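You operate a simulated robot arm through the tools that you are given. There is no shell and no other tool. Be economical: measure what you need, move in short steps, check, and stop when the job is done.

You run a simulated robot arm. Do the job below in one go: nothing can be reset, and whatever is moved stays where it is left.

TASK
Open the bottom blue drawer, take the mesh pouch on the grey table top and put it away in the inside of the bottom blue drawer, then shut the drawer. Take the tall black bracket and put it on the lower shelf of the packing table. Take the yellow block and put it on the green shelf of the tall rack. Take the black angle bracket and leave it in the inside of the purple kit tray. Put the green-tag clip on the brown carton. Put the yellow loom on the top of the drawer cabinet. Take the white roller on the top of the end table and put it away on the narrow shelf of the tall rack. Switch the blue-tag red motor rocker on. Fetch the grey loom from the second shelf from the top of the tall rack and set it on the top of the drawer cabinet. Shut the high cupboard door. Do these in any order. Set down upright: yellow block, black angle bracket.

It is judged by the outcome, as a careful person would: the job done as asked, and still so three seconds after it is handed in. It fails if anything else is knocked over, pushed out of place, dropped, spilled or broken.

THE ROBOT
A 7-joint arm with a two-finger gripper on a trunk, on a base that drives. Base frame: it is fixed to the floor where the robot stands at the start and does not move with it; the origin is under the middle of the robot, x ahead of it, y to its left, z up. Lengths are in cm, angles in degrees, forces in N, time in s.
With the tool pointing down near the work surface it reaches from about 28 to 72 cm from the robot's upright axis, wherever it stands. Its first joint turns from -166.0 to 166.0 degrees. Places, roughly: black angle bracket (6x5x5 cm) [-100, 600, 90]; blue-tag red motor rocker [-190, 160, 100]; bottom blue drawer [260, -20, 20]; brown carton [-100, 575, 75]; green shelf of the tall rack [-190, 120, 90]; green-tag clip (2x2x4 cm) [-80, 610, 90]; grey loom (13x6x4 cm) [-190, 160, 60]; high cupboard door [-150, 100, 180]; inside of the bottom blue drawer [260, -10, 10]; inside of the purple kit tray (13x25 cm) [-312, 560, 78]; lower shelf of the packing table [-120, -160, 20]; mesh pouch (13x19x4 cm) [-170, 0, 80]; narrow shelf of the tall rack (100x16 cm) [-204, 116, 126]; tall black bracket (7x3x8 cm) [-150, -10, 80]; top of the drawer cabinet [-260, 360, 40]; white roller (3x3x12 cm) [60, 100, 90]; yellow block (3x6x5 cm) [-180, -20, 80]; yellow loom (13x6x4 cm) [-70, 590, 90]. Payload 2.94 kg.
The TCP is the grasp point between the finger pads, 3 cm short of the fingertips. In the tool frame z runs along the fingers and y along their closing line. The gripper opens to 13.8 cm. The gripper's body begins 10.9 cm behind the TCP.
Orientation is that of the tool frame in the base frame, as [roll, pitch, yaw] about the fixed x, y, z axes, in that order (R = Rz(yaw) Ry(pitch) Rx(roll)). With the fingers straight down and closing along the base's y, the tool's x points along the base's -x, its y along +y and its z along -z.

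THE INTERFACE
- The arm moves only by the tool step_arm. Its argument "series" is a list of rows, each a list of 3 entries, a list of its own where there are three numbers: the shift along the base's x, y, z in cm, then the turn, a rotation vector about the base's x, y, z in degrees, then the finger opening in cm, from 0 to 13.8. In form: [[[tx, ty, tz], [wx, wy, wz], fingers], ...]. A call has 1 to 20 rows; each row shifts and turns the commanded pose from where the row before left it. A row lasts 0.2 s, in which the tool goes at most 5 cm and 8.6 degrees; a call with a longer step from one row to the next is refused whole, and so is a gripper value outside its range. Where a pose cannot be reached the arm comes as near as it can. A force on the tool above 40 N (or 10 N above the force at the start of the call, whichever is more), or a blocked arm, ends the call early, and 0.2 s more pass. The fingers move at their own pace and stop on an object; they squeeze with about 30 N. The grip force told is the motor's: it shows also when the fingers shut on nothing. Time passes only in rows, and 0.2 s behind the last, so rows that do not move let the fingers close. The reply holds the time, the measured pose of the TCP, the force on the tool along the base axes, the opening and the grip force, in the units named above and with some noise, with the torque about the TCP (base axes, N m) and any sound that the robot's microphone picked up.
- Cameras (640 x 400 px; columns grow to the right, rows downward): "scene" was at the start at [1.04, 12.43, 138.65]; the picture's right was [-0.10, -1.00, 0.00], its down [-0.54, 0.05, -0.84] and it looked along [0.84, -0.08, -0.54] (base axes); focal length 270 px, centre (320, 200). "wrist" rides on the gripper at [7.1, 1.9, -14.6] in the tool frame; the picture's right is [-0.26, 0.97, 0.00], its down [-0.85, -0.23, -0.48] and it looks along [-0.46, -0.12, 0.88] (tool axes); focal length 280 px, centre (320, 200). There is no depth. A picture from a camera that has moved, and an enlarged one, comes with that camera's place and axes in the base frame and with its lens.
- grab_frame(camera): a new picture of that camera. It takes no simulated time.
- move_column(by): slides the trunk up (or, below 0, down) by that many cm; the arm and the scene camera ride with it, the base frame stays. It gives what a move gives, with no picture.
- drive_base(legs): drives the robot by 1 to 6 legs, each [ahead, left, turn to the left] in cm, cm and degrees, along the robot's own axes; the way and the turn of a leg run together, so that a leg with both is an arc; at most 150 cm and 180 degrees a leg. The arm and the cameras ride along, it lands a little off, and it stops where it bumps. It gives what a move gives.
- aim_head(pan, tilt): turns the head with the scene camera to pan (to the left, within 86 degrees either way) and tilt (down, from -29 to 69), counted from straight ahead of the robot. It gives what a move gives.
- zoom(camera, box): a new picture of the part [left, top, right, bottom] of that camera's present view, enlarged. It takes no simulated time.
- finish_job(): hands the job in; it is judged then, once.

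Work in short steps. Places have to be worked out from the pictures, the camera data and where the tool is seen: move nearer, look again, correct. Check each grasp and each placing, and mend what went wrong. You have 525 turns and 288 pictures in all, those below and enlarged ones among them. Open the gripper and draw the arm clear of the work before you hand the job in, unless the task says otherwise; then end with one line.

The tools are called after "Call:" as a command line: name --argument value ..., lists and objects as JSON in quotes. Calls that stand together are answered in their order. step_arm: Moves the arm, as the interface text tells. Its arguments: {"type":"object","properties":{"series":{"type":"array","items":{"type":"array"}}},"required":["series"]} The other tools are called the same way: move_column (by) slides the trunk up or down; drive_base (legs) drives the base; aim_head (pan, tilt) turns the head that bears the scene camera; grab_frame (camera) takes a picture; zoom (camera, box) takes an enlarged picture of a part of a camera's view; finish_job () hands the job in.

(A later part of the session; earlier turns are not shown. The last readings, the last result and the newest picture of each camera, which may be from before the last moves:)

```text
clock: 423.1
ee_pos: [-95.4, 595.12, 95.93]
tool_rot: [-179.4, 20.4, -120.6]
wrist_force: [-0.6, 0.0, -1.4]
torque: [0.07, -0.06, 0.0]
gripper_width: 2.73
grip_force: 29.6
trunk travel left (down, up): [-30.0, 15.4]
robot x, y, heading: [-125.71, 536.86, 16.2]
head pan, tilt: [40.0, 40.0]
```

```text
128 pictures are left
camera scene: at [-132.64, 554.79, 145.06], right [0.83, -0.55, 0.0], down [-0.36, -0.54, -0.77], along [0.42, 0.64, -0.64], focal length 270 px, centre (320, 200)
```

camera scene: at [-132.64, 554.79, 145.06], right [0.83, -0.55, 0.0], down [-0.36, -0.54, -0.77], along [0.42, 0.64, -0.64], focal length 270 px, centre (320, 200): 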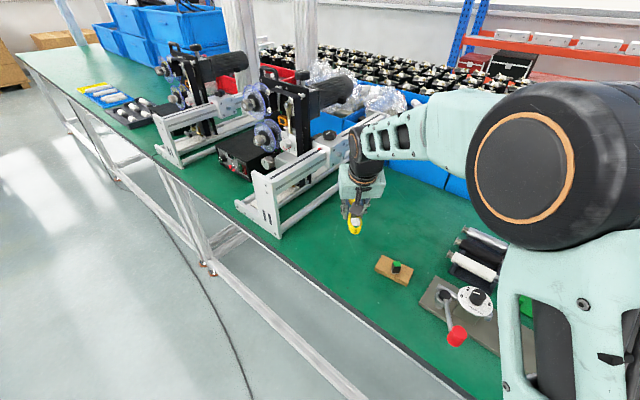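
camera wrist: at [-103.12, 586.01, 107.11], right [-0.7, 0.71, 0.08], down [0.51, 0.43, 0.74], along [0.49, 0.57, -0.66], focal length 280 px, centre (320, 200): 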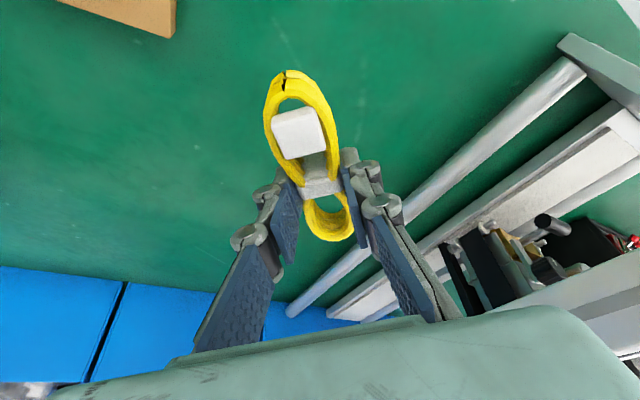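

Call:
step_arm --series '[[[0, 0, -2.5], [0, 0, 0], 0], [[0, 0, -2], [0, 0, 0], 0], [[0, 0, -1.5], [0, 0, 0], 0], [[0, 0, -1], [0, 0, 0], 0], [[0, 0, -0.6], [0, 0, 0], 0]]'

Call:
step_arm --series '[[[0, 0, -0.4], [0, 0, 0], 0], [[0, 0, -0.3], [0, 0, 0], 0]]'

```text
clock: 424.2
ee_pos: [-95.22, 595.1, 88.39]
tool_rot: [-179.5, 20.4, -120.5]
wrist_force: [0.4, 0.0, -0.7]
torque: [0.0, -0.01, -0.01]
gripper_width: 2.68
grip_force: 29.8
trunk travel left (down, up): [-30.0, 15.4]
robot x, y, heading: [-125.99, 537.34, 16.5]
head pan, tilt: [40.0, 40.0]
```

```text
clock: 424.9
ee_pos: [-95.19, 595.15, 87.67]
tool_rot: [-179.3, 20.2, -120.6]
wrist_force: [0.8, -0.6, -1.6]
torque: [0.01, 0.01, 0.01]
gripper_width: 2.72
grip_force: 29.5
trunk travel left (down, up): [-30.0, 15.4]
robot x, y, heading: [-126.14, 536.76, 16.6]
head pan, tilt: [40.0, 40.0]
```

I release at pick-up height, and withdraw upward along the tool.

Call:
step_arm --series '[[[0, 0, -0.3], [0, 0, 0], 0], [[0, 0, 0], [0, 0, 0], 4], [[0, 0, 0], [0, 0, 0], 6], [[0, 0, 0], [0, 0, 0], 8]]'

Call:
step_arm --series '[[[-0.2, -0.4, 1.5], [0, 0, 0], 8], [[-0.4, -0.7, 2.5], [0, 0, 0], 8], [[-1, -1.6, 3], [0, 0, 0], 8], [[-1, -1.6, 3], [0, 0, 0], 8]]'

Call:
grab_frame --camera "wrist"

Call:
zoom --camera "scene" --box '[300, 180, 460, 280]'

```text
clock: 425.9
ee_pos: [-95.22, 595.04, 87.41]
tool_rot: [-179.5, 20.3, -120.6]
wrist_force: [-0.1, 0.2, 0.3]
torque: [0.01, 0.04, -0.01]
gripper_width: 7.98
grip_force: 0.0
trunk travel left (down, up): [-30.0, 15.4]
robot x, y, heading: [-126.12, 537.35, 16.6]
head pan, tilt: [40.0, 40.0]
```

```text
clock: 426.9
ee_pos: [-97.94, 590.7, 97.53]
tool_rot: [-179.4, 20.3, -120.6]
wrist_force: [0.4, 0.8, -0.4]
torque: [-0.03, 0.0, 0.01]
gripper_width: 7.99
grip_force: 0.0
trunk travel left (down, up): [-30.0, 15.4]
robot x, y, heading: [-126.24, 537.29, 16.4]
head pan, tilt: [40.0, 40.0]
```

```text
127 pictures are left
camera wrist: at [-105.61, 581.66, 108.74], right [-0.7, 0.71, 0.08], down [0.51, 0.43, 0.74], along [0.49, 0.57, -0.66], focal length 280 px, centre (320, 200)
```

wrist: 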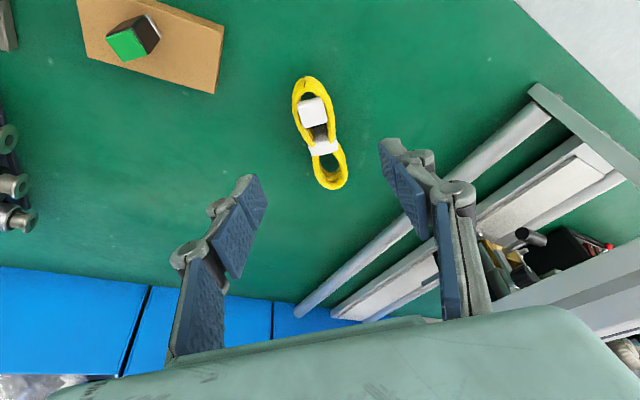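

```text
4.00 times, centred on (380, 230) of scene
camera zoom: at [-132.64, 554.74, 145.06], right [0.83, -0.55, 0.0], down [-0.36, -0.54, -0.77], along [0.42, 0.64, -0.64], focal length 1080 px, centre (80, 80)
```

zoom: 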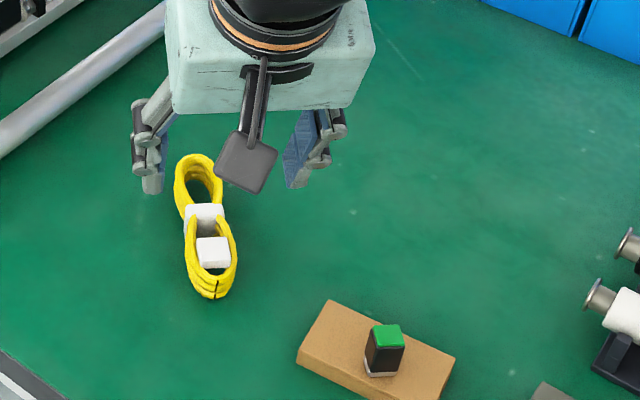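

It lies flat, axis at ~57°. I now pitch the tool to about 42° and regrasp at the middle.

Call:
step_arm --series '[[[-0.1, -0.3, 0], [6.3, -3.7, 0], 8], [[-0.1, -0.3, -1], [6.3, -3.7, 0], 8], [[-0.1, -0.3, -2], [6.3, -3.7, 0], 8], [[0, 0, -1], [0, 0, 0], 8]]'

Call:
grab_frame --camera "wrist"

```text
clock: 427.9
ee_pos: [-98.19, 589.96, 93.39]
tool_rot: [-179.6, 42.3, -120.7]
wrist_force: [-0.1, -0.1, 0.5]
torque: [-0.03, -0.04, -0.01]
gripper_width: 8.02
grip_force: 0.1
trunk travel left (down, up): [-30.0, 15.4]
robot x, y, heading: [-126.15, 537.15, 16.7]
head pan, tilt: [40.0, 40.0]
```

```text
125 pictures are left
camera wrist: at [-107.5, 577.89, 99.47], right [-0.73, 0.66, 0.17], down [0.35, 0.15, 0.92], along [0.59, 0.73, -0.34], focal length 280 px, centre (320, 200)
```

wrist: 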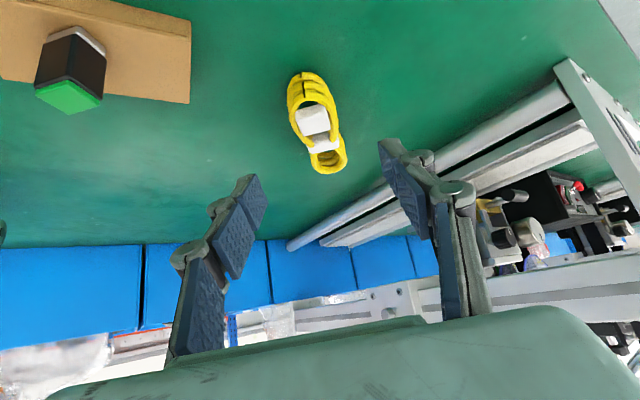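

Call:
step_arm --series '[[[0.7, 1.2, -1.5], [0, 0, 0], 8], [[0.7, 1.2, -1.5], [0, 0, 0], 8], [[0.7, 1.1, -1.5], [0, 0, 0], 8], [[0.6, 1, -1.3], [0, 0, 0], 8]]'

Call:
grab_frame --camera "wrist"

```text
clock: 428.9
ee_pos: [-95.42, 594.27, 87.51]
tool_rot: [-179.6, 42.3, -120.6]
wrist_force: [-0.2, 0.4, -0.3]
torque: [0.0, -0.01, -0.01]
gripper_width: 8.0
grip_force: 0.1
trunk travel left (down, up): [-30.0, 15.4]
robot x, y, heading: [-125.68, 537.12, 16.8]
head pan, tilt: [40.0, 40.0]
```

```text
124 pictures are left
camera wrist: at [-104.82, 582.38, 93.64], right [-0.73, 0.66, 0.17], down [0.35, 0.15, 0.92], along [0.59, 0.73, -0.34], focal length 280 px, centre (320, 200)
```

wrist: 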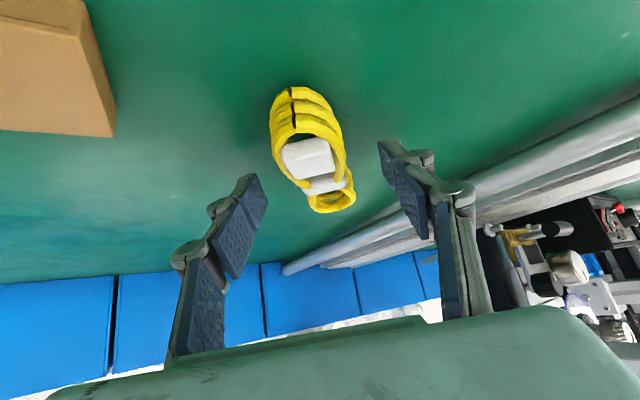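

Call:
step_arm --series '[[[0.2, 0.3, -0.2], [0, 0, 0], 6], [[0, 0, 0], [0, 0, 0], 4], [[0, 0, 0], [0, 0, 0], 2], [[0, 0, 0], [0, 0, 0], 0], [[0, 0, 0], [0, 0, 0], 0]]'

Call:
step_arm --series '[[[0, 0, 0.7], [0, 0, 0], 0], [[0, 0, 1.3], [0, 0, 0], 0], [[0, 0, 2], [0, 0, 0], 0], [[0, 0, 3], [0, 0, 0], 0], [[0, 0, 3], [0, 0, 0], 0], [[0, 0, 3], [0, 0, 0], 0], [[0, 0, 3], [0, 0, 0], 0]]'

Call:
grab_frame --camera "wrist"

```text
clock: 430.1
ee_pos: [-95.21, 594.59, 87.29]
tool_rot: [-179.6, 42.3, -120.6]
wrist_force: [-0.2, 0.4, 0.4]
torque: [0.0, 0.02, 0.02]
gripper_width: 5.06
grip_force: 30.2
trunk travel left (down, up): [-30.0, 15.4]
robot x, y, heading: [-125.95, 537.45, 16.4]
head pan, tilt: [40.0, 40.0]
```

```text
clock: 431.6
ee_pos: [-95.22, 594.66, 103.47]
tool_rot: [-179.4, 42.2, -120.7]
wrist_force: [0.4, 0.0, -1.3]
torque: [-0.05, 0.0, 0.0]
gripper_width: 5.13
grip_force: 29.9
trunk travel left (down, up): [-30.0, 15.4]
robot x, y, heading: [-125.88, 536.82, 16.6]
head pan, tilt: [40.0, 40.0]
```

```text
123 pictures are left
camera wrist: at [-104.66, 582.66, 109.58], right [-0.73, 0.66, 0.17], down [0.35, 0.15, 0.92], along [0.59, 0.73, -0.34], focal length 280 px, centre (320, 200)
```

wrist: 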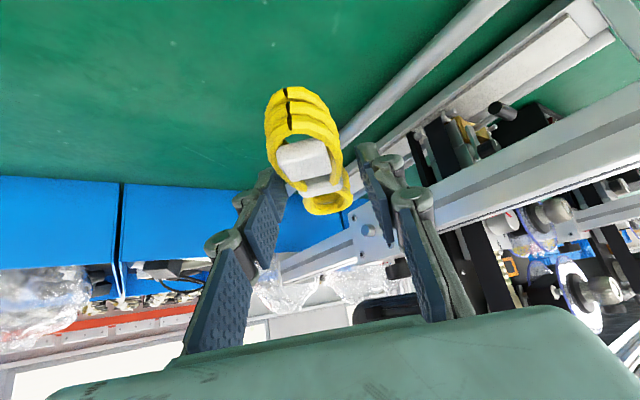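

Held well. I back off diagonally as before and turn towards the wall benches.

Call:
step_arm --series '[[[0, -1, 3], [0, 0, 0], 0], [[0, -1, 3], [0, 0, 0], 0]]'

Call:
drive_base --legs '[[-35, -42, 0], [-13, -10, 0]]'

Call:
drive_base --legs '[[0, 0, -90], [0, 0, -90]]'

```text
clock: 432.2
ee_pos: [-95.27, 592.62, 109.52]
tool_rot: [-179.5, 42.3, -120.5]
wrist_force: [-0.5, -0.1, -0.9]
torque: [0.0, 0.03, 0.0]
gripper_width: 5.11
grip_force: 29.9
trunk travel left (down, up): [-30.0, 15.4]
robot x, y, heading: [-125.96, 537.05, 16.5]
head pan, tilt: [40.0, 40.0]
```

```text
clock: 437.6
ee_pos: [-127.07, 529.15, 109.47]
tool_rot: [-179.5, 42.3, -120.4]
wrist_force: [-1.1, 0.0, 0.2]
torque: [0.0, 0.0, -0.01]
gripper_width: 5.13
grip_force: 29.4
trunk travel left (down, up): [-30.0, 15.4]
robot x, y, heading: [-157.65, 473.89, 16.7]
head pan, tilt: [40.0, 40.0]
```

```text
clock: 445.7
ee_pos: [-188.99, 418.79, 109.62]
tool_rot: [-179.5, 42.3, 58.7]
wrist_force: [-0.9, -0.8, -0.3]
torque: [0.02, -0.02, -0.02]
gripper_width: 2.72
grip_force: 30.1
trunk travel left (down, up): [-30.0, 15.4]
robot x, y, heading: [-157.68, 473.95, -164.3]
head pan, tilt: [40.0, 40.0]
```

The opening shrank to 2.7 cm; I check what is held.

Call:
grab_frame --camera "wrist"

```text
122 pictures are left
camera wrist: at [-179.37, 430.48, 115.51], right [0.72, -0.67, 0.17], down [-0.35, -0.14, 0.92], along [-0.6, -0.73, -0.34], focal length 280 px, centre (320, 200)
```

wrist: 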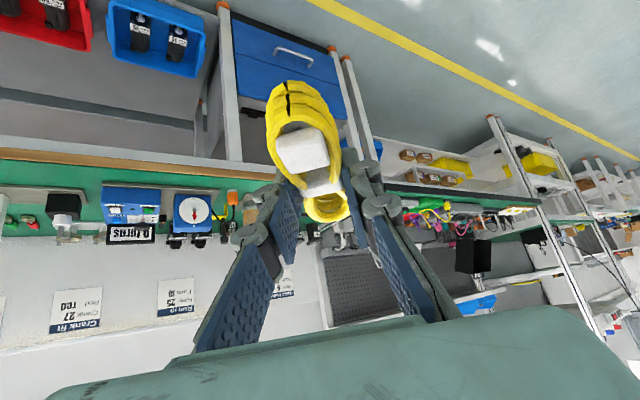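

Still held, now at its band. I swing the arm to straight ahead, turning the tool with it, then lower the trunk.

Call:
step_arm --series '[[[-2.2, 3.25, 0], [0, 0, -3.5], 0], [[-2.2, 3.25, 0], [0, 0, -3.5], 0], [[-2.2, 3.25, 0], [0, 0, -3.5], 0], [[-2.2, 3.25, 0], [0, 0, -3.5], 0], [[-2.2, 3.25, 0], [0, 0, -3.5], 0], [[-2.2, 3.25, 0], [0, 0, -3.5], 0], [[-2.2, 3.25, 0], [0, 0, -3.5], 0], [[-2.2, 3.25, 0], [0, 0, -3.5], 0], [[-2.2, 3.25, 0], [0, 0, -3.5], 0], [[-2.2, 3.25, 0], [0, 0, -3.5], 0], [[-2.2, 3.25, 0], [0, 0, -3.5], 0], [[-2.2, 3.25, 0], [0, 0, -3.5], 0]]'

Call:
move_column --by -30

Call:
step_arm --series '[[[0, 0, -3], [0, 0, 0], 0], [[0, 0, -3], [0, 0, 0], 0], [[0, 0, -3], [0, 0, 0], 0], [[0, 0, -3], [0, 0, 0], 0], [[0, 0, -3], [0, 0, 0], 0]]'

Call:
drive_base --legs '[[0, 70, 0.7]]'

Call:
grab_frame --camera "wrist"

```text
clock: 448.3
ee_pos: [-215.45, 457.81, 109.18]
tool_rot: [-179.5, 42.3, 16.7]
wrist_force: [1.0, 0.0, -0.7]
torque: [-0.03, -0.05, 0.0]
gripper_width: 2.7
grip_force: 29.4
trunk travel left (down, up): [-30.0, 15.4]
robot x, y, heading: [-157.68, 474.19, -164.2]
head pan, tilt: [40.0, 40.0]
```

```text
clock: 451.3
ee_pos: [-215.4, 457.87, 79.26]
tool_rot: [-179.5, 42.3, 16.7]
wrist_force: [-0.6, -0.5, -0.3]
torque: [0.02, -0.03, -0.01]
gripper_width: 2.73
grip_force: 29.9
trunk travel left (down, up): [0.0, 45.4]
robot x, y, heading: [-157.26, 473.87, -164.2]
head pan, tilt: [40.0, 40.0]
```

```text
clock: 452.5
ee_pos: [-215.51, 457.78, 64.09]
tool_rot: [-179.5, 42.3, 16.8]
wrist_force: [-0.4, -0.2, 0.6]
torque: [0.0, -0.01, -0.04]
gripper_width: 2.74
grip_force: 29.8
trunk travel left (down, up): [0.0, 45.4]
robot x, y, heading: [-157.19, 473.86, -164.2]
head pan, tilt: [40.0, 40.0]
```

```text
clock: 458.9
ee_pos: [-196.05, 391.05, 64.23]
tool_rot: [-179.4, 42.4, 17.3]
wrist_force: [0.2, 0.6, -0.9]
torque: [0.02, 0.01, -0.01]
gripper_width: 2.71
grip_force: 30.4
trunk travel left (down, up): [0.0, 45.4]
robot x, y, heading: [-138.51, 407.9, -163.6]
head pan, tilt: [40.0, 40.0]
```

```text
121 pictures are left
camera wrist: at [-181.14, 393.47, 70.16], right [0.1, -0.98, 0.17], down [-0.36, 0.12, 0.92], along [-0.93, -0.15, -0.34], focal length 280 px, centre (320, 200)
```

wrist: 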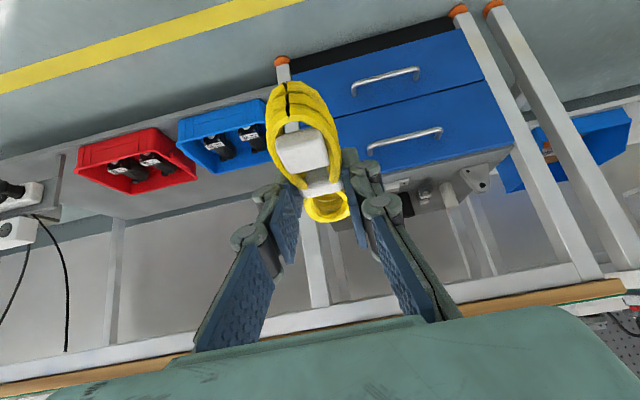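

I look at how the loom hangs in the grip from the head camera.

Call:
aim_head --pan 0 --tilt 40

Call:
grab_frame --camera "scene"

Call:
zoom --camera "wrist" --box '[220, 60, 540, 260]'

```text
clock: 460.0
ee_pos: [-195.99, 390.99, 64.07]
tool_rot: [-179.5, 42.3, 17.3]
wrist_force: [0.9, -1.3, -0.5]
torque: [-0.01, -0.02, 0.0]
gripper_width: 2.73
grip_force: 30.0
trunk travel left (down, up): [0.0, 45.4]
robot x, y, heading: [-138.57, 407.76, -163.5]
head pan, tilt: [0.0, 40.0]
```

```text
120 pictures are left
camera scene: at [-135.0, 394.43, 115.06], right [-0.28, 0.96, 0.0], down [0.62, 0.18, -0.77], along [-0.73, -0.22, -0.64], focal length 270 px, centre (320, 200)
```

scene: 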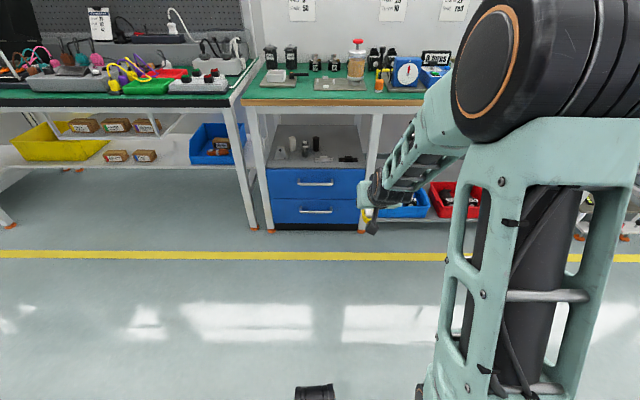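

```text
2.00 times, centred on (380, 160) of wrist
camera zoom: at [-181.14, 393.47, 70.16], right [0.1, -0.98, 0.17], down [-0.36, 0.12, 0.92], along [-0.93, -0.15, -0.34], focal length 561 px, centre (200, 280)
```

zoom: 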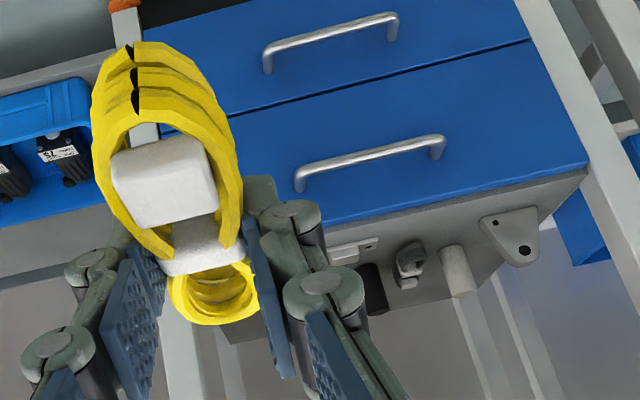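

Call:
zoom --camera "scene" --box '[250, 100, 378, 180]'

```text
5.00 times, centred on (314, 140) of scene
camera zoom: at [-135.0, 394.43, 115.06], right [-0.28, 0.96, 0.0], down [0.62, 0.18, -0.77], along [-0.73, -0.22, -0.64], focal length 1350 px, centre (350, 500)
```

zoom: 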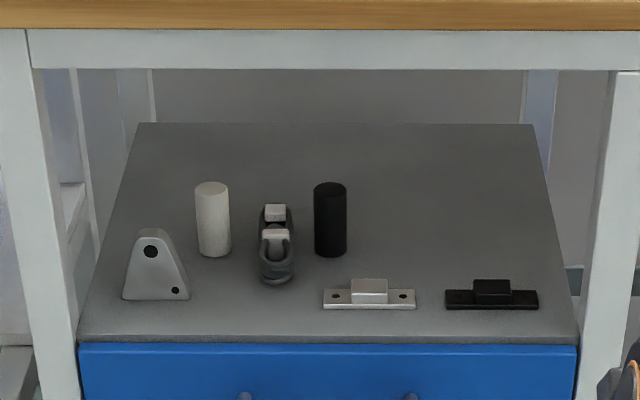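

From this view there's free space behind the two clamps, entering over the low gap between their raised parts (l≈−424.7). I pitch the tool flatter by 13°, lower to z≈51 and line up.

Call:
step_arm --series '[[[0, 0, -3], [-1.85, 6.2, 0], 0], [[0, 0, -3], [-1.85, 6.2, 0], 0], [[0, 0, -3], [0, 0, 0], 0], [[0, 0, -2.5], [0, 0, 0], 0]]'

Call:
drive_base --legs '[[0, 6, 0], [36, 0, 0]]'

Call:
grab_frame --camera "wrist"

Call:
zoom --camera "scene" --box '[200, 60, 440, 210]'

```text
clock: 461.0
ee_pos: [-196.04, 390.89, 52.63]
tool_rot: [-179.3, 55.3, 17.6]
wrist_force: [0.0, 0.2, -0.7]
torque: [0.03, -0.01, 0.05]
gripper_width: 2.71
grip_force: 29.9
trunk travel left (down, up): [0.0, 45.4]
robot x, y, heading: [-138.51, 407.59, -163.8]
head pan, tilt: [0.0, 40.0]
```

```text
clock: 464.2
ee_pos: [-229.72, 374.75, 52.64]
tool_rot: [-179.2, 55.3, 17.5]
wrist_force: [-0.7, -0.4, -0.7]
torque: [0.03, -0.04, -0.01]
gripper_width: 2.72
grip_force: 29.9
trunk travel left (down, up): [0.0, 45.4]
robot x, y, heading: [-172.11, 391.33, -163.6]
head pan, tilt: [0.0, 40.0]
```

```text
117 pictures are left
camera wrist: at [-213.88, 377.53, 55.15], right [0.14, -0.97, 0.21], down [-0.15, 0.19, 0.97], along [-0.98, -0.17, -0.12], focal length 280 px, centre (320, 200)
```

wrist: 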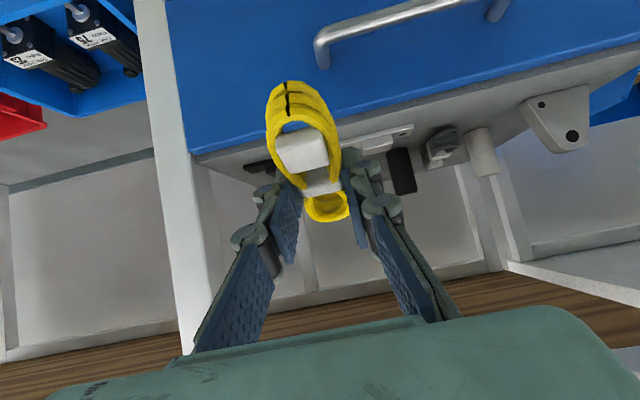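

```text
2.67 times, centred on (320, 135) of scene
camera zoom: at [-168.6, 378.25, 115.06], right [-0.28, 0.96, 0.0], down [0.62, 0.18, -0.77], along [-0.73, -0.22, -0.64], focal length 720 px, centre (320, 373)
```

zoom: 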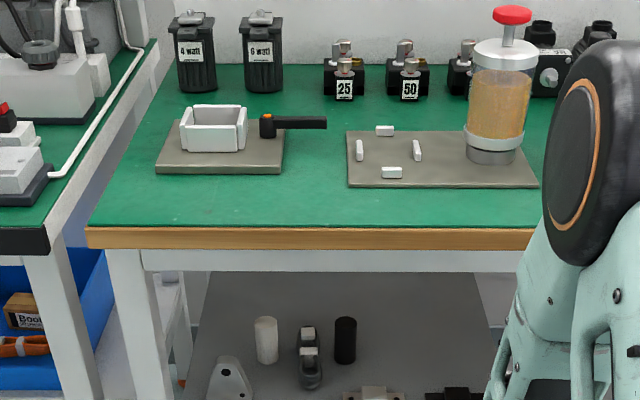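

Beam underside is about z=72, so entering at z≈52 should clear. I drive 14 cm in and look.

Call:
drive_base --legs '[[16, 0, 0]]'

Call:
grab_frame --camera "wrist"

Call:
grab_frame --camera "scene"

```text
clock: 465.6
ee_pos: [-245.08, 370.14, 52.7]
tool_rot: [-179.2, 55.2, 17.7]
wrist_force: [0.3, 0.5, -0.9]
torque: [-0.02, -0.04, 0.0]
gripper_width: 2.73
grip_force: 30.1
trunk travel left (down, up): [0.0, 45.4]
robot x, y, heading: [-187.82, 387.31, -163.3]
head pan, tilt: [0.0, 40.0]
```

```text
115 pictures are left
camera wrist: at [-229.14, 372.87, 55.15], right [0.14, -0.97, 0.21], down [-0.16, 0.19, 0.97], along [-0.98, -0.17, -0.12], focal length 280 px, centre (320, 200)
```

wrist: 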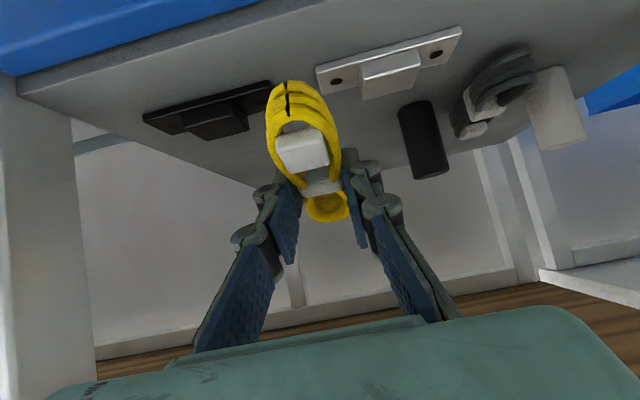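

```text
114 pictures are left
camera scene: at [-183.87, 373.72, 115.06], right [-0.29, 0.96, 0.0], down [0.62, 0.18, -0.77], along [-0.73, -0.22, -0.64], focal length 270 px, centre (320, 200)
```

scene: 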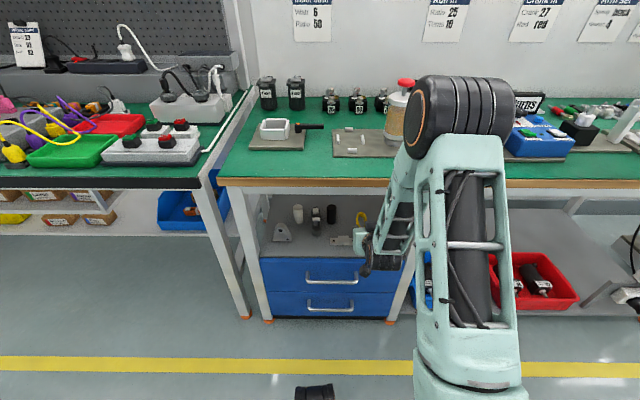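

The forearm is close to the bench edge, so I move the base back 14 cm while stretching the arm the same amount, which keeps the forearm lower and farther back.

Call:
drive_base --legs '[[-14, 0, 0]]'

Call:
step_arm --series '[[[-2.9, -0.86, 0], [0, 0, 0], 0], [[-2.9, -0.86, 0], [0, 0, 0], 0], [[-2.9, -0.86, 0], [0, 0, 0], 0], [[-2.9, -0.86, 0], [0, 0, 0], 0], [[-1.9, -0.56, 0], [0, 0, 0], 0]]'

Call:
grab_frame --camera "scene"

```text
clock: 466.9
ee_pos: [-231.78, 373.88, 52.68]
tool_rot: [-179.2, 55.2, 17.7]
wrist_force: [-0.8, -0.1, -0.7]
torque: [0.01, -0.02, -0.01]
gripper_width: 2.7
grip_force: 29.5
trunk travel left (down, up): [0.0, 45.4]
robot x, y, heading: [-174.22, 390.93, -163.6]
head pan, tilt: [0.0, 40.0]
```

```text
clock: 468.1
ee_pos: [-245.39, 370.03, 52.81]
tool_rot: [-179.3, 55.0, 17.7]
wrist_force: [0.7, 0.2, -0.6]
torque: [-0.05, -0.03, -0.01]
gripper_width: 2.7
grip_force: 29.7
trunk travel left (down, up): [0.0, 45.4]
robot x, y, heading: [-174.0, 391.16, -163.6]
head pan, tilt: [0.0, 40.0]
```

```text
113 pictures are left
camera scene: at [-170.66, 377.66, 115.06], right [-0.29, 0.96, 0.0], down [0.62, 0.18, -0.77], along [-0.73, -0.22, -0.64], focal length 270 px, centre (320, 200)
```

scene: 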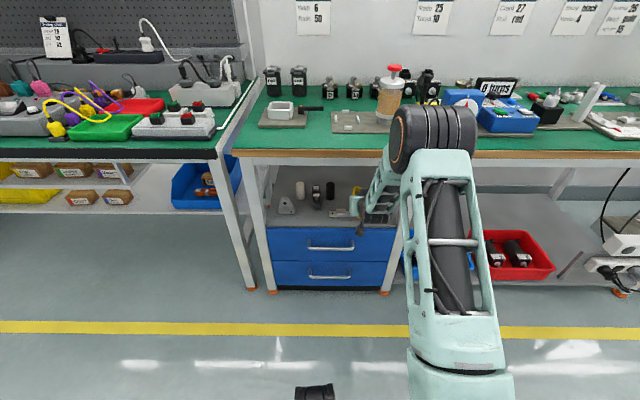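

I extend further in small steps, watching for contact.

Call:
step_arm --series '[[[-1.9, -0.56, 0], [0, 0, 0], 0], [[-1.9, -0.56, 0], [0, 0, 0], 0], [[-1.9, -0.56, 0], [0, 0, 0], 0]]'

Call:
grab_frame --camera "scene"

Call:
grab_frame --camera "wrist"

```text
clock: 468.9
ee_pos: [-251.05, 368.35, 52.64]
tool_rot: [-179.2, 55.2, 17.9]
wrist_force: [-1.0, -0.4, -0.2]
torque: [0.0, -0.05, -0.02]
gripper_width: 2.71
grip_force: 30.0
trunk travel left (down, up): [0.0, 45.4]
robot x, y, heading: [-174.32, 390.91, -163.7]
head pan, tilt: [0.0, 40.0]
```

```text
112 pictures are left
camera scene: at [-170.65, 377.66, 115.06], right [-0.29, 0.96, 0.0], down [0.62, 0.18, -0.77], along [-0.73, -0.22, -0.64], focal length 270 px, centre (320, 200)
```

scene: 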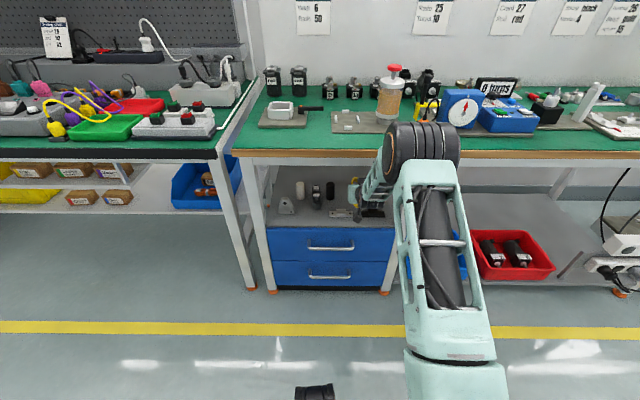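

```text
111 pictures are left
camera wrist: at [-235.23, 371.17, 55.18], right [0.14, -0.97, 0.21], down [-0.15, 0.19, 0.97], along [-0.98, -0.17, -0.12], focal length 280 px, centre (320, 200)
```

wrist: 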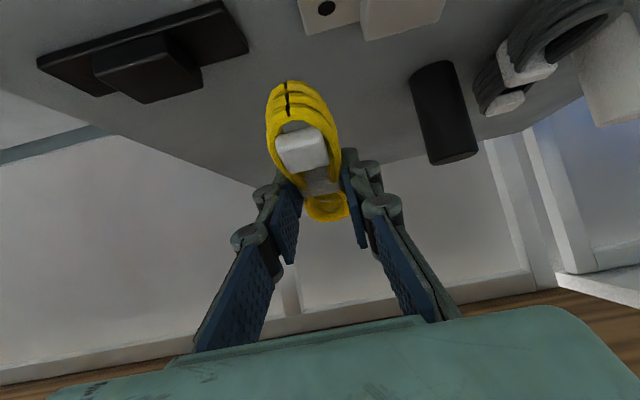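

Clear so far. 3.5 cm more, then lower until contact.

Call:
step_arm --series '[[[-1.7, -0.5, 0], [0, 0, 0], 0], [[-1.7, -0.5, 0], [0, 0, 0], 0], [[0, 0, -0.8], [0, 0, 0], 0], [[0, 0, -0.8], [0, 0, 0], 0], [[0, 0, -0.5], [0, 0, 0], 0]]'

Call:
grab_frame --camera "wrist"

```text
clock: 470.1
ee_pos: [-254.57, 367.17, 50.5]
tool_rot: [-179.3, 55.2, 17.8]
wrist_force: [0.7, 0.3, -0.3]
torque: [0.01, 0.01, -0.01]
gripper_width: 2.7
grip_force: 30.2
trunk travel left (down, up): [0.0, 45.4]
robot x, y, heading: [-174.15, 390.83, -163.4]
head pan, tilt: [0.0, 40.0]
```

```text
110 pictures are left
camera wrist: at [-238.64, 370.05, 53.02], right [0.14, -0.97, 0.21], down [-0.15, 0.19, 0.97], along [-0.98, -0.17, -0.12], focal length 280 px, centre (320, 200)
```

wrist: 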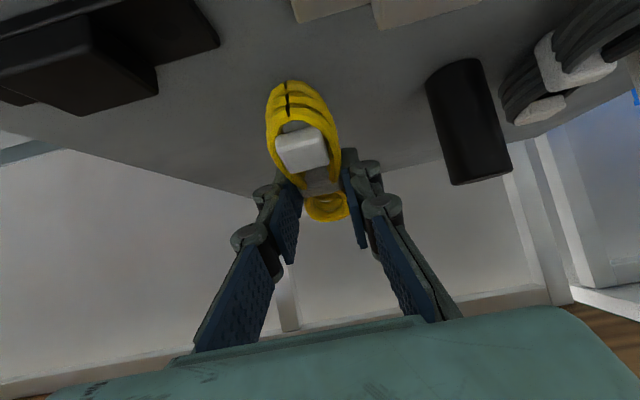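

Call:
step_arm --series '[[[0, 0, -0.5], [0, 0, 0], 0], [[0, 0, -0.5], [0, 0, 0], 0], [[0, 0, -0.4], [0, 0, 0], 0]]'

Call:
step_arm --series '[[[0, 0, -0.4], [0, 0, 0], 0], [[0, 0, -0.4], [0, 0, 0], 0]]'

Call:
grab_frame --camera "wrist"

```text
clock: 470.9
ee_pos: [-254.59, 367.19, 49.84]
tool_rot: [-179.3, 56.0, 17.8]
wrist_force: [4.5, 1.3, 24.6]
torque: [0.22, -1.25, 0.02]
gripper_width: 2.76
grip_force: 30.0
trunk travel left (down, up): [0.0, 45.4]
robot x, y, heading: [-173.96, 390.9, -163.3]
head pan, tilt: [0.0, 40.0]
```

```text
clock: 471.5
ee_pos: [-254.79, 367.18, 49.55]
tool_rot: [-179.0, 56.7, 17.7]
wrist_force: [-4.2, 1.4, 34.0]
torque: [0.31, -1.31, 0.05]
gripper_width: 2.73
grip_force: 30.3
trunk travel left (down, up): [0.0, 45.4]
robot x, y, heading: [-174.2, 391.12, -163.4]
head pan, tilt: [0.0, 40.0]
```

```text
109 pictures are left
camera wrist: at [-238.89, 369.98, 51.8], right [0.15, -0.97, 0.21], down [-0.13, 0.19, 0.97], along [-0.98, -0.17, -0.1], focal length 280 px, centre (320, 200)
```

wrist: 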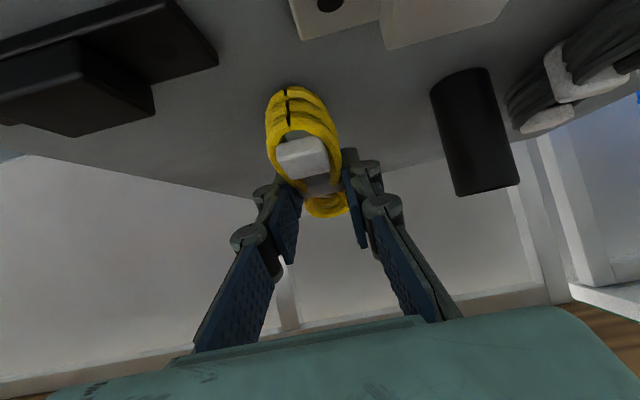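

The near end rests on the cabinet. I ease off, open the fingers and let it settle, then check.

Call:
step_arm --series '[[[0, 0, 0.3], [0, 0, 0], 0], [[0, 0, 0], [0, 0, 0], 3.4], [[0, 0, 0], [0, 0, 0], 5], [[0, 0, 0], [0, 0, 0], 7.5], [[0, 0, 0], [0, 0, 0], 7.5]]'

Call:
grab_frame --camera "wrist"

```text
clock: 472.7
ee_pos: [-254.62, 367.48, 49.28]
tool_rot: [-179.2, 55.9, 17.6]
wrist_force: [-14.0, 1.1, 17.6]
torque: [-0.2, -0.34, -0.12]
gripper_width: 6.71
grip_force: 0.0
trunk travel left (down, up): [0.0, 45.4]
robot x, y, heading: [-174.43, 390.53, -163.2]
head pan, tilt: [0.0, 40.0]
```

```text
108 pictures are left
camera wrist: at [-238.73, 370.22, 51.53], right [0.14, -0.97, 0.21], down [-0.14, 0.19, 0.97], along [-0.98, -0.17, -0.11], focal length 280 px, centre (320, 200)
```

wrist: 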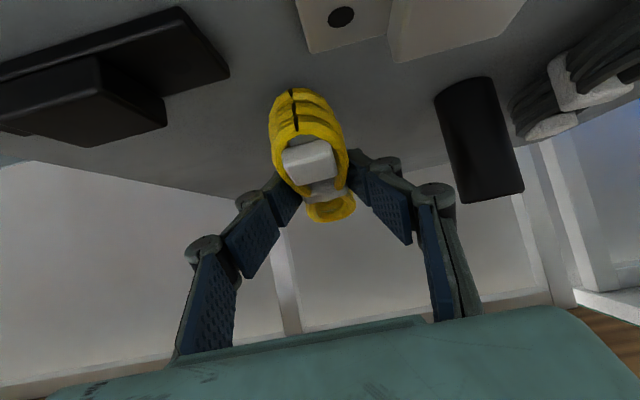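

The fingertips are still pressing near the loom; I raise and retract slightly with the fingers opening a bit more.

Call:
step_arm --series '[[[0.2, 0.06, 0.4], [0, 0, 0], 8], [[0.3, 0.1, 0.4], [0, 0, 0], 8], [[0, 0, 0], [0, 0, 0], 8]]'

Call:
grab_frame --camera "wrist"

```text
clock: 473.5
ee_pos: [-253.62, 367.35, 49.11]
tool_rot: [-179.5, 54.9, 17.9]
wrist_force: [0.8, 0.3, 0.2]
torque: [0.09, -0.12, 0.02]
gripper_width: 8.08
grip_force: 0.0
trunk travel left (down, up): [0.0, 45.4]
robot x, y, heading: [-174.2, 390.77, -163.3]
head pan, tilt: [0.0, 40.0]
```

```text
107 pictures are left
camera wrist: at [-237.8, 370.16, 51.76], right [0.14, -0.97, 0.21], down [-0.16, 0.18, 0.97], along [-0.98, -0.17, -0.13], focal length 280 px, centre (320, 200)
```

wrist: 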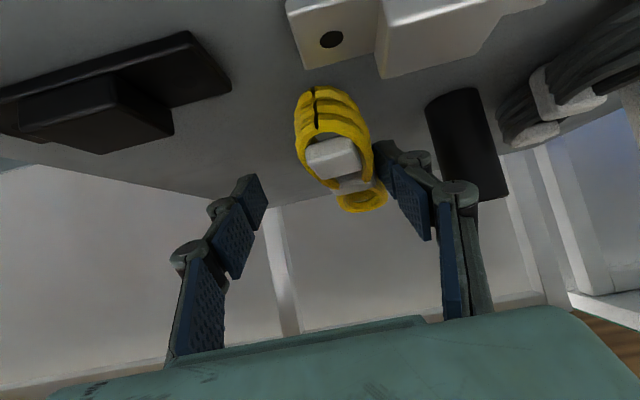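

Call:
step_arm --series '[[[0, 0, 0], [0, 0, 0], 8.6], [[0.5, 0.1, 0.3], [0, 0, 0], 8.6], [[1, 0.3, 0.5], [0, 0, 0], 8.6], [[1.5, 0.45, 0.5], [0, 0, 0], 8.6]]'

Call:
grab_frame --camera "wrist"

```text
clock: 474.5
ee_pos: [-250.83, 368.19, 50.95]
tool_rot: [-179.2, 55.2, 17.9]
wrist_force: [0.0, 0.4, -1.3]
torque: [0.0, 0.01, -0.01]
gripper_width: 8.57
grip_force: 0.0
trunk travel left (down, up): [0.0, 45.4]
robot x, y, heading: [-174.17, 390.76, -163.4]
head pan, tilt: [0.0, 40.0]
```

```text
106 pictures are left
camera wrist: at [-235.03, 371.06, 53.3], right [0.14, -0.97, 0.21], down [-0.15, 0.19, 0.97], along [-0.98, -0.17, -0.12], focal length 280 px, centre (320, 200)
```

wrist: 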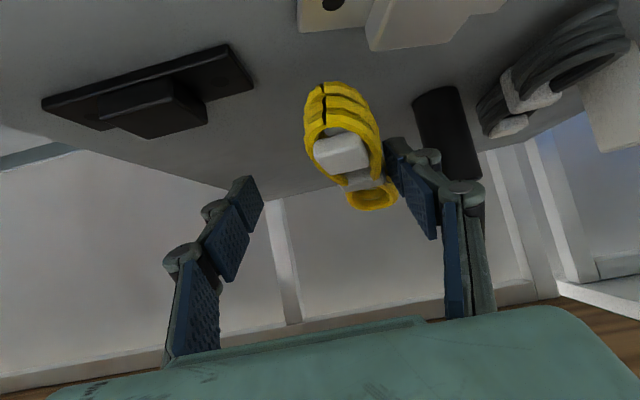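

Call:
zoom --camera "wrist" --box '[270, 60, 430, 230]'

Call:
zoom --camera "scene" --box '[260, 150, 420, 250]'

```text
2.35 times, centred on (350, 145) of wrist
camera zoom: at [-235.03, 371.06, 53.3], right [0.14, -0.97, 0.21], down [-0.15, 0.19, 0.97], along [-0.98, -0.17, -0.12], focal length 660 px, centre (249, 329)
```

zoom: 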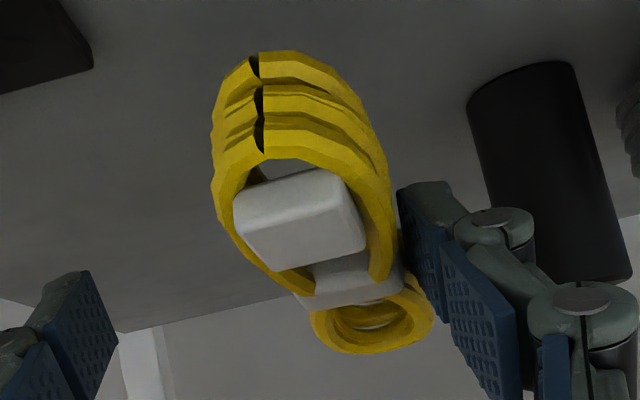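

```text
4.00 times, centred on (340, 200) of scene
camera zoom: at [-170.67, 377.66, 115.06], right [-0.29, 0.96, 0.0], down [0.62, 0.18, -0.77], along [-0.73, -0.22, -0.64], focal length 1080 px, centre (240, 200)
```

zoom: 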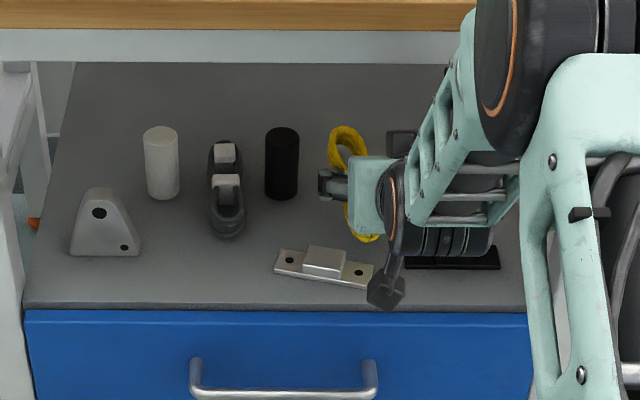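

The loom rests on the surface. I shift the hand slightly away from it and withdraw, then compare the clamps.

Call:
step_arm --series '[[[-0.1, 0.4, 0], [0, 0, 0], 8.6], [[1.4, 0.4, 0.3], [0, 0, 0], 8.6], [[2, 0.6, 0.3], [0, 0, 0], 8.6], [[2.5, 0.75, 0], [0, 0, 0], 8.6], [[2.5, 0.75, 0], [0, 0, 0], 8.6], [[2.5, 0.75, 0], [0, 0, 0], 8.6]]'

Call:
grab_frame --camera "wrist"

Call:
drive_base --legs '[[-30, 0, 0]]'

Call:
zoom --camera "scene" --box '[250, 100, 410, 200]'

```text
clock: 475.9
ee_pos: [-240.05, 371.96, 51.38]
tool_rot: [-179.2, 55.2, 17.7]
wrist_force: [-0.5, 0.4, -1.6]
torque: [0.01, 0.02, -0.03]
gripper_width: 8.61
grip_force: 0.0
trunk travel left (down, up): [0.0, 45.4]
robot x, y, heading: [-173.86, 390.72, -163.2]
head pan, tilt: [0.0, 40.0]
```

```text
103 pictures are left
camera wrist: at [-224.1, 374.76, 53.76], right [0.14, -0.97, 0.21], down [-0.15, 0.19, 0.97], along [-0.98, -0.17, -0.12], focal length 280 px, centre (320, 200)
```

wrist: 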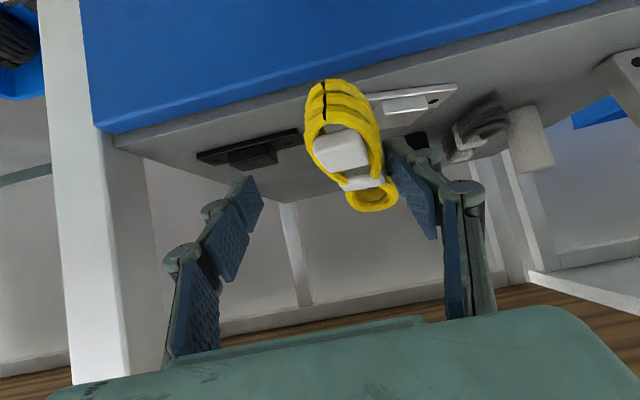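

```text
clock: 478.0
ee_pos: [-211.28, 380.48, 51.2]
tool_rot: [-179.2, 55.1, 17.8]
wrist_force: [0.4, -0.2, -1.3]
torque: [0.02, 0.02, 0.0]
gripper_width: 8.58
grip_force: 0.0
trunk travel left (down, up): [0.0, 45.4]
robot x, y, heading: [-145.41, 400.08, -163.3]
head pan, tilt: [0.0, 40.0]
```

```text
4.00 times, centred on (330, 150) of scene
camera zoom: at [-142.0, 386.24, 115.06], right [-0.29, 0.96, 0.0], down [0.62, 0.18, -0.77], along [-0.73, -0.22, -0.64], focal length 1080 px, centre (280, 400)
```

zoom: 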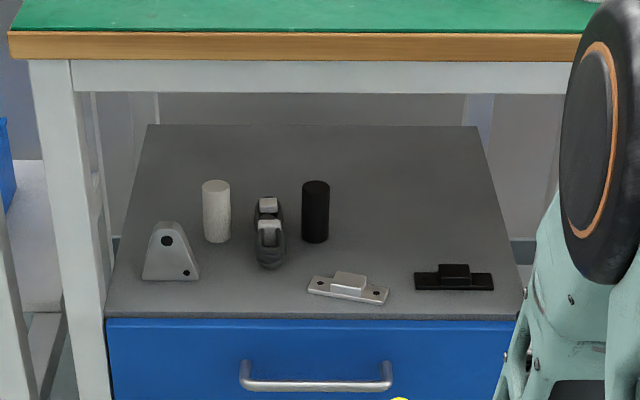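

The loom came back with the hand — it is still hooked on a finger. I look.

Call:
grab_frame --camera "wrist"

Call:
zoom --camera "scene" --box '[300, 160, 460, 260]'

```text
101 pictures are left
camera wrist: at [-195.45, 383.25, 53.75], right [0.14, -0.97, 0.21], down [-0.16, 0.19, 0.97], along [-0.98, -0.17, -0.12], focal length 280 px, centre (320, 200)
```

wrist: 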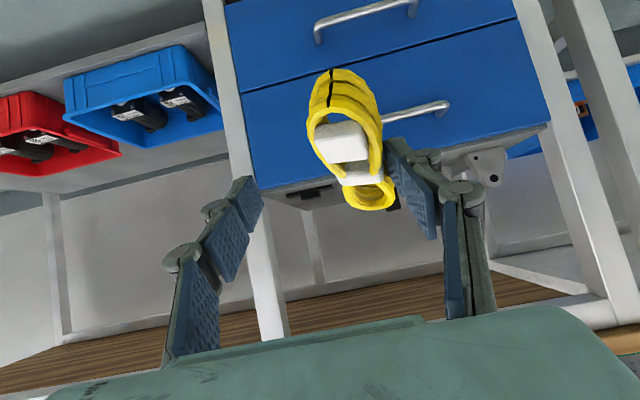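

```text
4.00 times, centred on (380, 210) of scene
camera zoom: at [-142.0, 386.24, 115.06], right [-0.29, 0.96, 0.0], down [0.62, 0.18, -0.77], along [-0.73, -0.22, -0.64], focal length 1080 px, centre (80, 160)
```

zoom: 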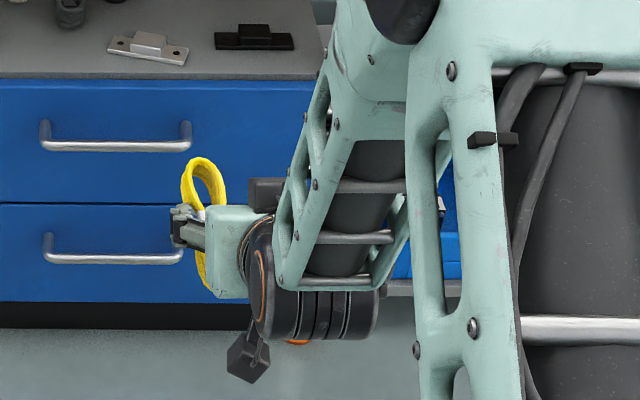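

The coil is hooked on one finger (and it dragged the white clamp a little askew). I'll close to secure it, set the tool vertical and lay the loom on the clear floor in front to regrasp it properly.

Call:
step_arm --series '[[[0, 0, 0], [0, 0, 0], 6], [[0, 0, 0], [0, 0, 0], 3], [[0, 0, 0], [0, 0, 0], 0], [[0, 0, 0], [0, 0, 0], 0]]'

Call:
grab_frame --camera "wrist"

```text
clock: 479.0
ee_pos: [-211.28, 380.39, 51.21]
tool_rot: [-179.2, 55.2, 17.7]
wrist_force: [1.1, 0.4, 0.1]
torque: [0.02, -0.01, -0.01]
gripper_width: 3.25
grip_force: 29.8
trunk travel left (down, up): [0.0, 45.4]
robot x, y, heading: [-145.42, 399.62, -163.4]
head pan, tilt: [0.0, 40.0]
```

```text
99 pictures are left
camera wrist: at [-195.44, 383.25, 53.75], right [0.14, -0.97, 0.21], down [-0.16, 0.19, 0.97], along [-0.98, -0.17, -0.12], focal length 280 px, centre (320, 200)
```

wrist: 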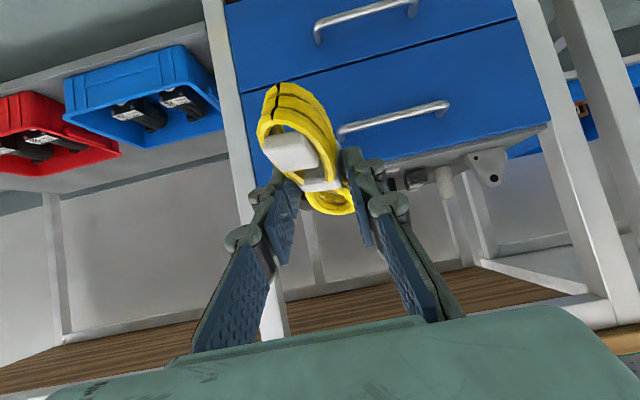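

Secured. I rotate the tool to vertical while drawing it in, then lower towards the floor.

Call:
step_arm --series '[[[2.4, 0.7, 0], [2.23, -7.53, 0], 0], [[2.4, 0.7, 0], [2.23, -7.53, 0], 0], [[2.4, 0.7, 0], [2.23, -7.53, 0], 0], [[2.4, 0.7, -1], [2.23, -7.53, 0], 0], [[2.4, 0.7, -2], [2.23, -7.53, 0], 0], [[2.4, 0.7, -3], [2.23, -7.53, 0], 0], [[2.4, 0.7, -3], [2.23, -7.53, 0], 0], [[0, 0, -4], [0, 0, 0], 0], [[0, 0, -4], [0, 0, 0], 0], [[0, 0, -4], [0, 0, 0], 0], [[0, 0, -4], [0, 0, 0], 0]]'

Call:
grab_frame --camera "scene"

Call:
grab_frame --camera "wrist"

```text
clock: 481.4
ee_pos: [-194.42, 385.24, 26.03]
tool_rot: [179.6, 0.2, 17.4]
wrist_force: [-0.6, -0.2, -0.1]
torque: [0.01, -0.03, -0.01]
gripper_width: 3.1
grip_force: 29.3
trunk travel left (down, up): [0.0, 45.4]
robot x, y, heading: [-145.35, 399.55, -163.2]
head pan, tilt: [0.0, 40.0]
```

```text
98 pictures are left
camera scene: at [-141.98, 386.25, 115.07], right [-0.29, 0.96, 0.0], down [0.62, 0.18, -0.77], along [-0.73, -0.22, -0.64], focal length 270 px, centre (320, 200)
```

scene: 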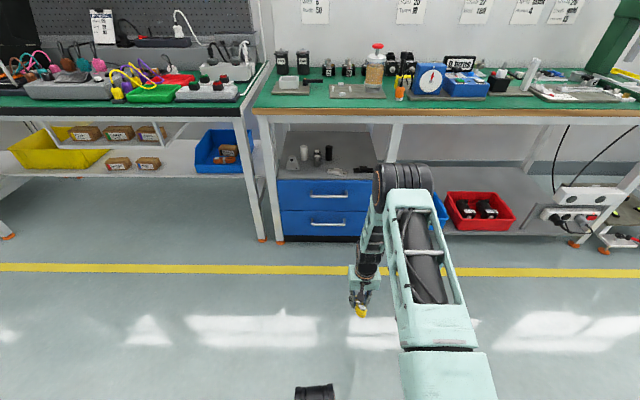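

```text
97 pictures are left
camera wrist: at [-187.16, 385.59, 40.61], right [0.04, -1.0, 0.01], down [-0.88, -0.03, 0.48], along [-0.48, -0.02, -0.88], focal length 280 px, centre (320, 200)
```

wrist: 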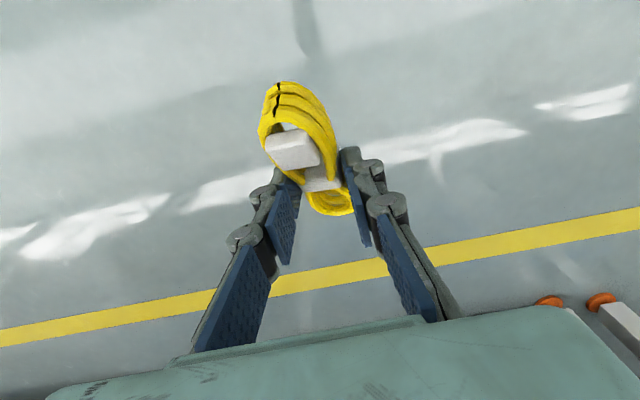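

Call:
step_arm --series '[[[0, 0, -4], [0, 0, 0], 0], [[0, 0, -4], [0, 0, 0], 0], [[0, 0, -4], [0, 0, 0], 0], [[0, 0, -2], [0, 0, 0], 0]]'

Call:
step_arm --series '[[[0, 0, -1], [0, 0, 0], 0], [[0, 0, -1], [0, 0, 0], 0], [[0, 0, -1], [0, 0, 0], 0], [[0, 0, -1], [0, 0, 0], 0], [[0, 0, -1], [0, 0, 0], 0]]'

Call:
grab_frame --camera "wrist"

```text
clock: 482.4
ee_pos: [-194.43, 385.31, 12.05]
tool_rot: [179.7, 0.2, 17.3]
wrist_force: [-0.6, 0.1, -0.6]
torque: [-0.01, -0.03, 0.01]
gripper_width: 2.72
grip_force: 30.3
trunk travel left (down, up): [0.0, 45.4]
robot x, y, heading: [-145.58, 399.46, -163.0]
head pan, tilt: [0.0, 40.0]
```

```text
clock: 483.6
ee_pos: [-194.51, 385.23, 7.56]
tool_rot: [179.6, 0.2, 17.3]
wrist_force: [15.3, -1.3, 36.6]
torque: [-0.2, 0.29, 0.1]
gripper_width: 2.7
grip_force: 30.4
trunk travel left (down, up): [0.0, 45.4]
robot x, y, heading: [-145.85, 399.46, -163.3]
head pan, tilt: [0.0, 40.0]
```

```text
96 pictures are left
camera wrist: at [-187.15, 385.59, 22.14], right [0.04, -1.0, 0.01], down [-0.88, -0.03, 0.48], along [-0.48, -0.02, -0.88], focal length 280 px, centre (320, 200)
```

wrist: 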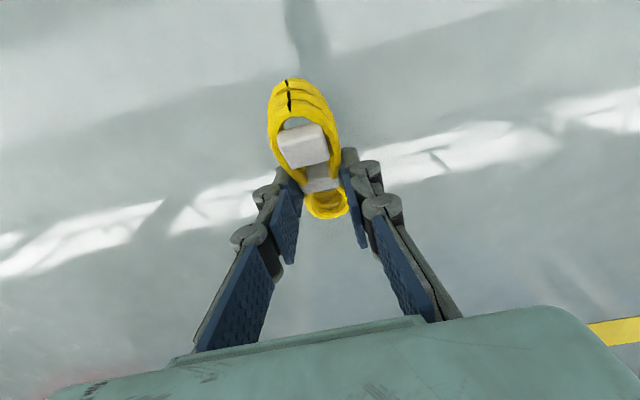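

The near end touches the floor. I open wide and lift straight up.

Call:
step_arm --series '[[[0, 0, 0.5], [0, 0, 0], 3], [[0, 0, 0], [0, 0, 0], 6], [[0, 0, 0], [0, 0, 0], 10], [[0, 0, 0], [0, 0, 0], 13], [[0, 0, 1], [0, 0, 0], 13], [[0, 0, 2], [0, 0, 0], 13], [[0, 0, 3], [0, 0, 0], 13], [[0, 0, 4], [0, 0, 0], 13], [[0, 0, 4], [0, 0, 0], 13]]'

Call:
grab_frame --camera "wrist"

```text
clock: 485.6
ee_pos: [-194.62, 385.48, 21.67]
tool_rot: [179.6, 0.2, 17.2]
wrist_force: [-0.2, 1.2, 0.1]
torque: [-0.02, 0.03, -0.01]
gripper_width: 12.99
grip_force: 0.1
trunk travel left (down, up): [0.0, 45.4]
robot x, y, heading: [-145.37, 399.75, -163.2]
head pan, tilt: [0.0, 40.0]
```

```text
95 pictures are left
camera wrist: at [-187.2, 385.76, 36.4], right [0.04, -1.0, 0.01], down [-0.88, -0.03, 0.48], along [-0.48, -0.02, -0.88], focal length 280 px, centre (320, 200)
```

wrist: 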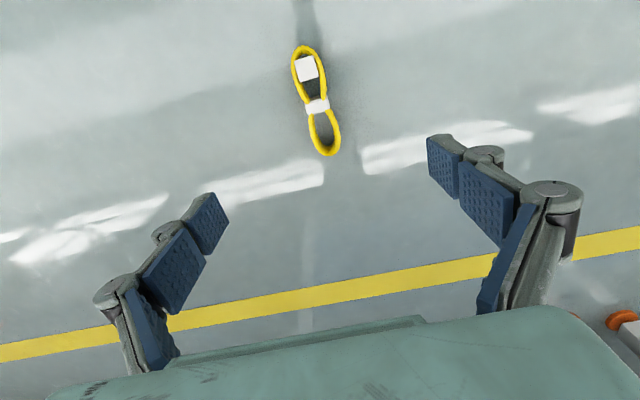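

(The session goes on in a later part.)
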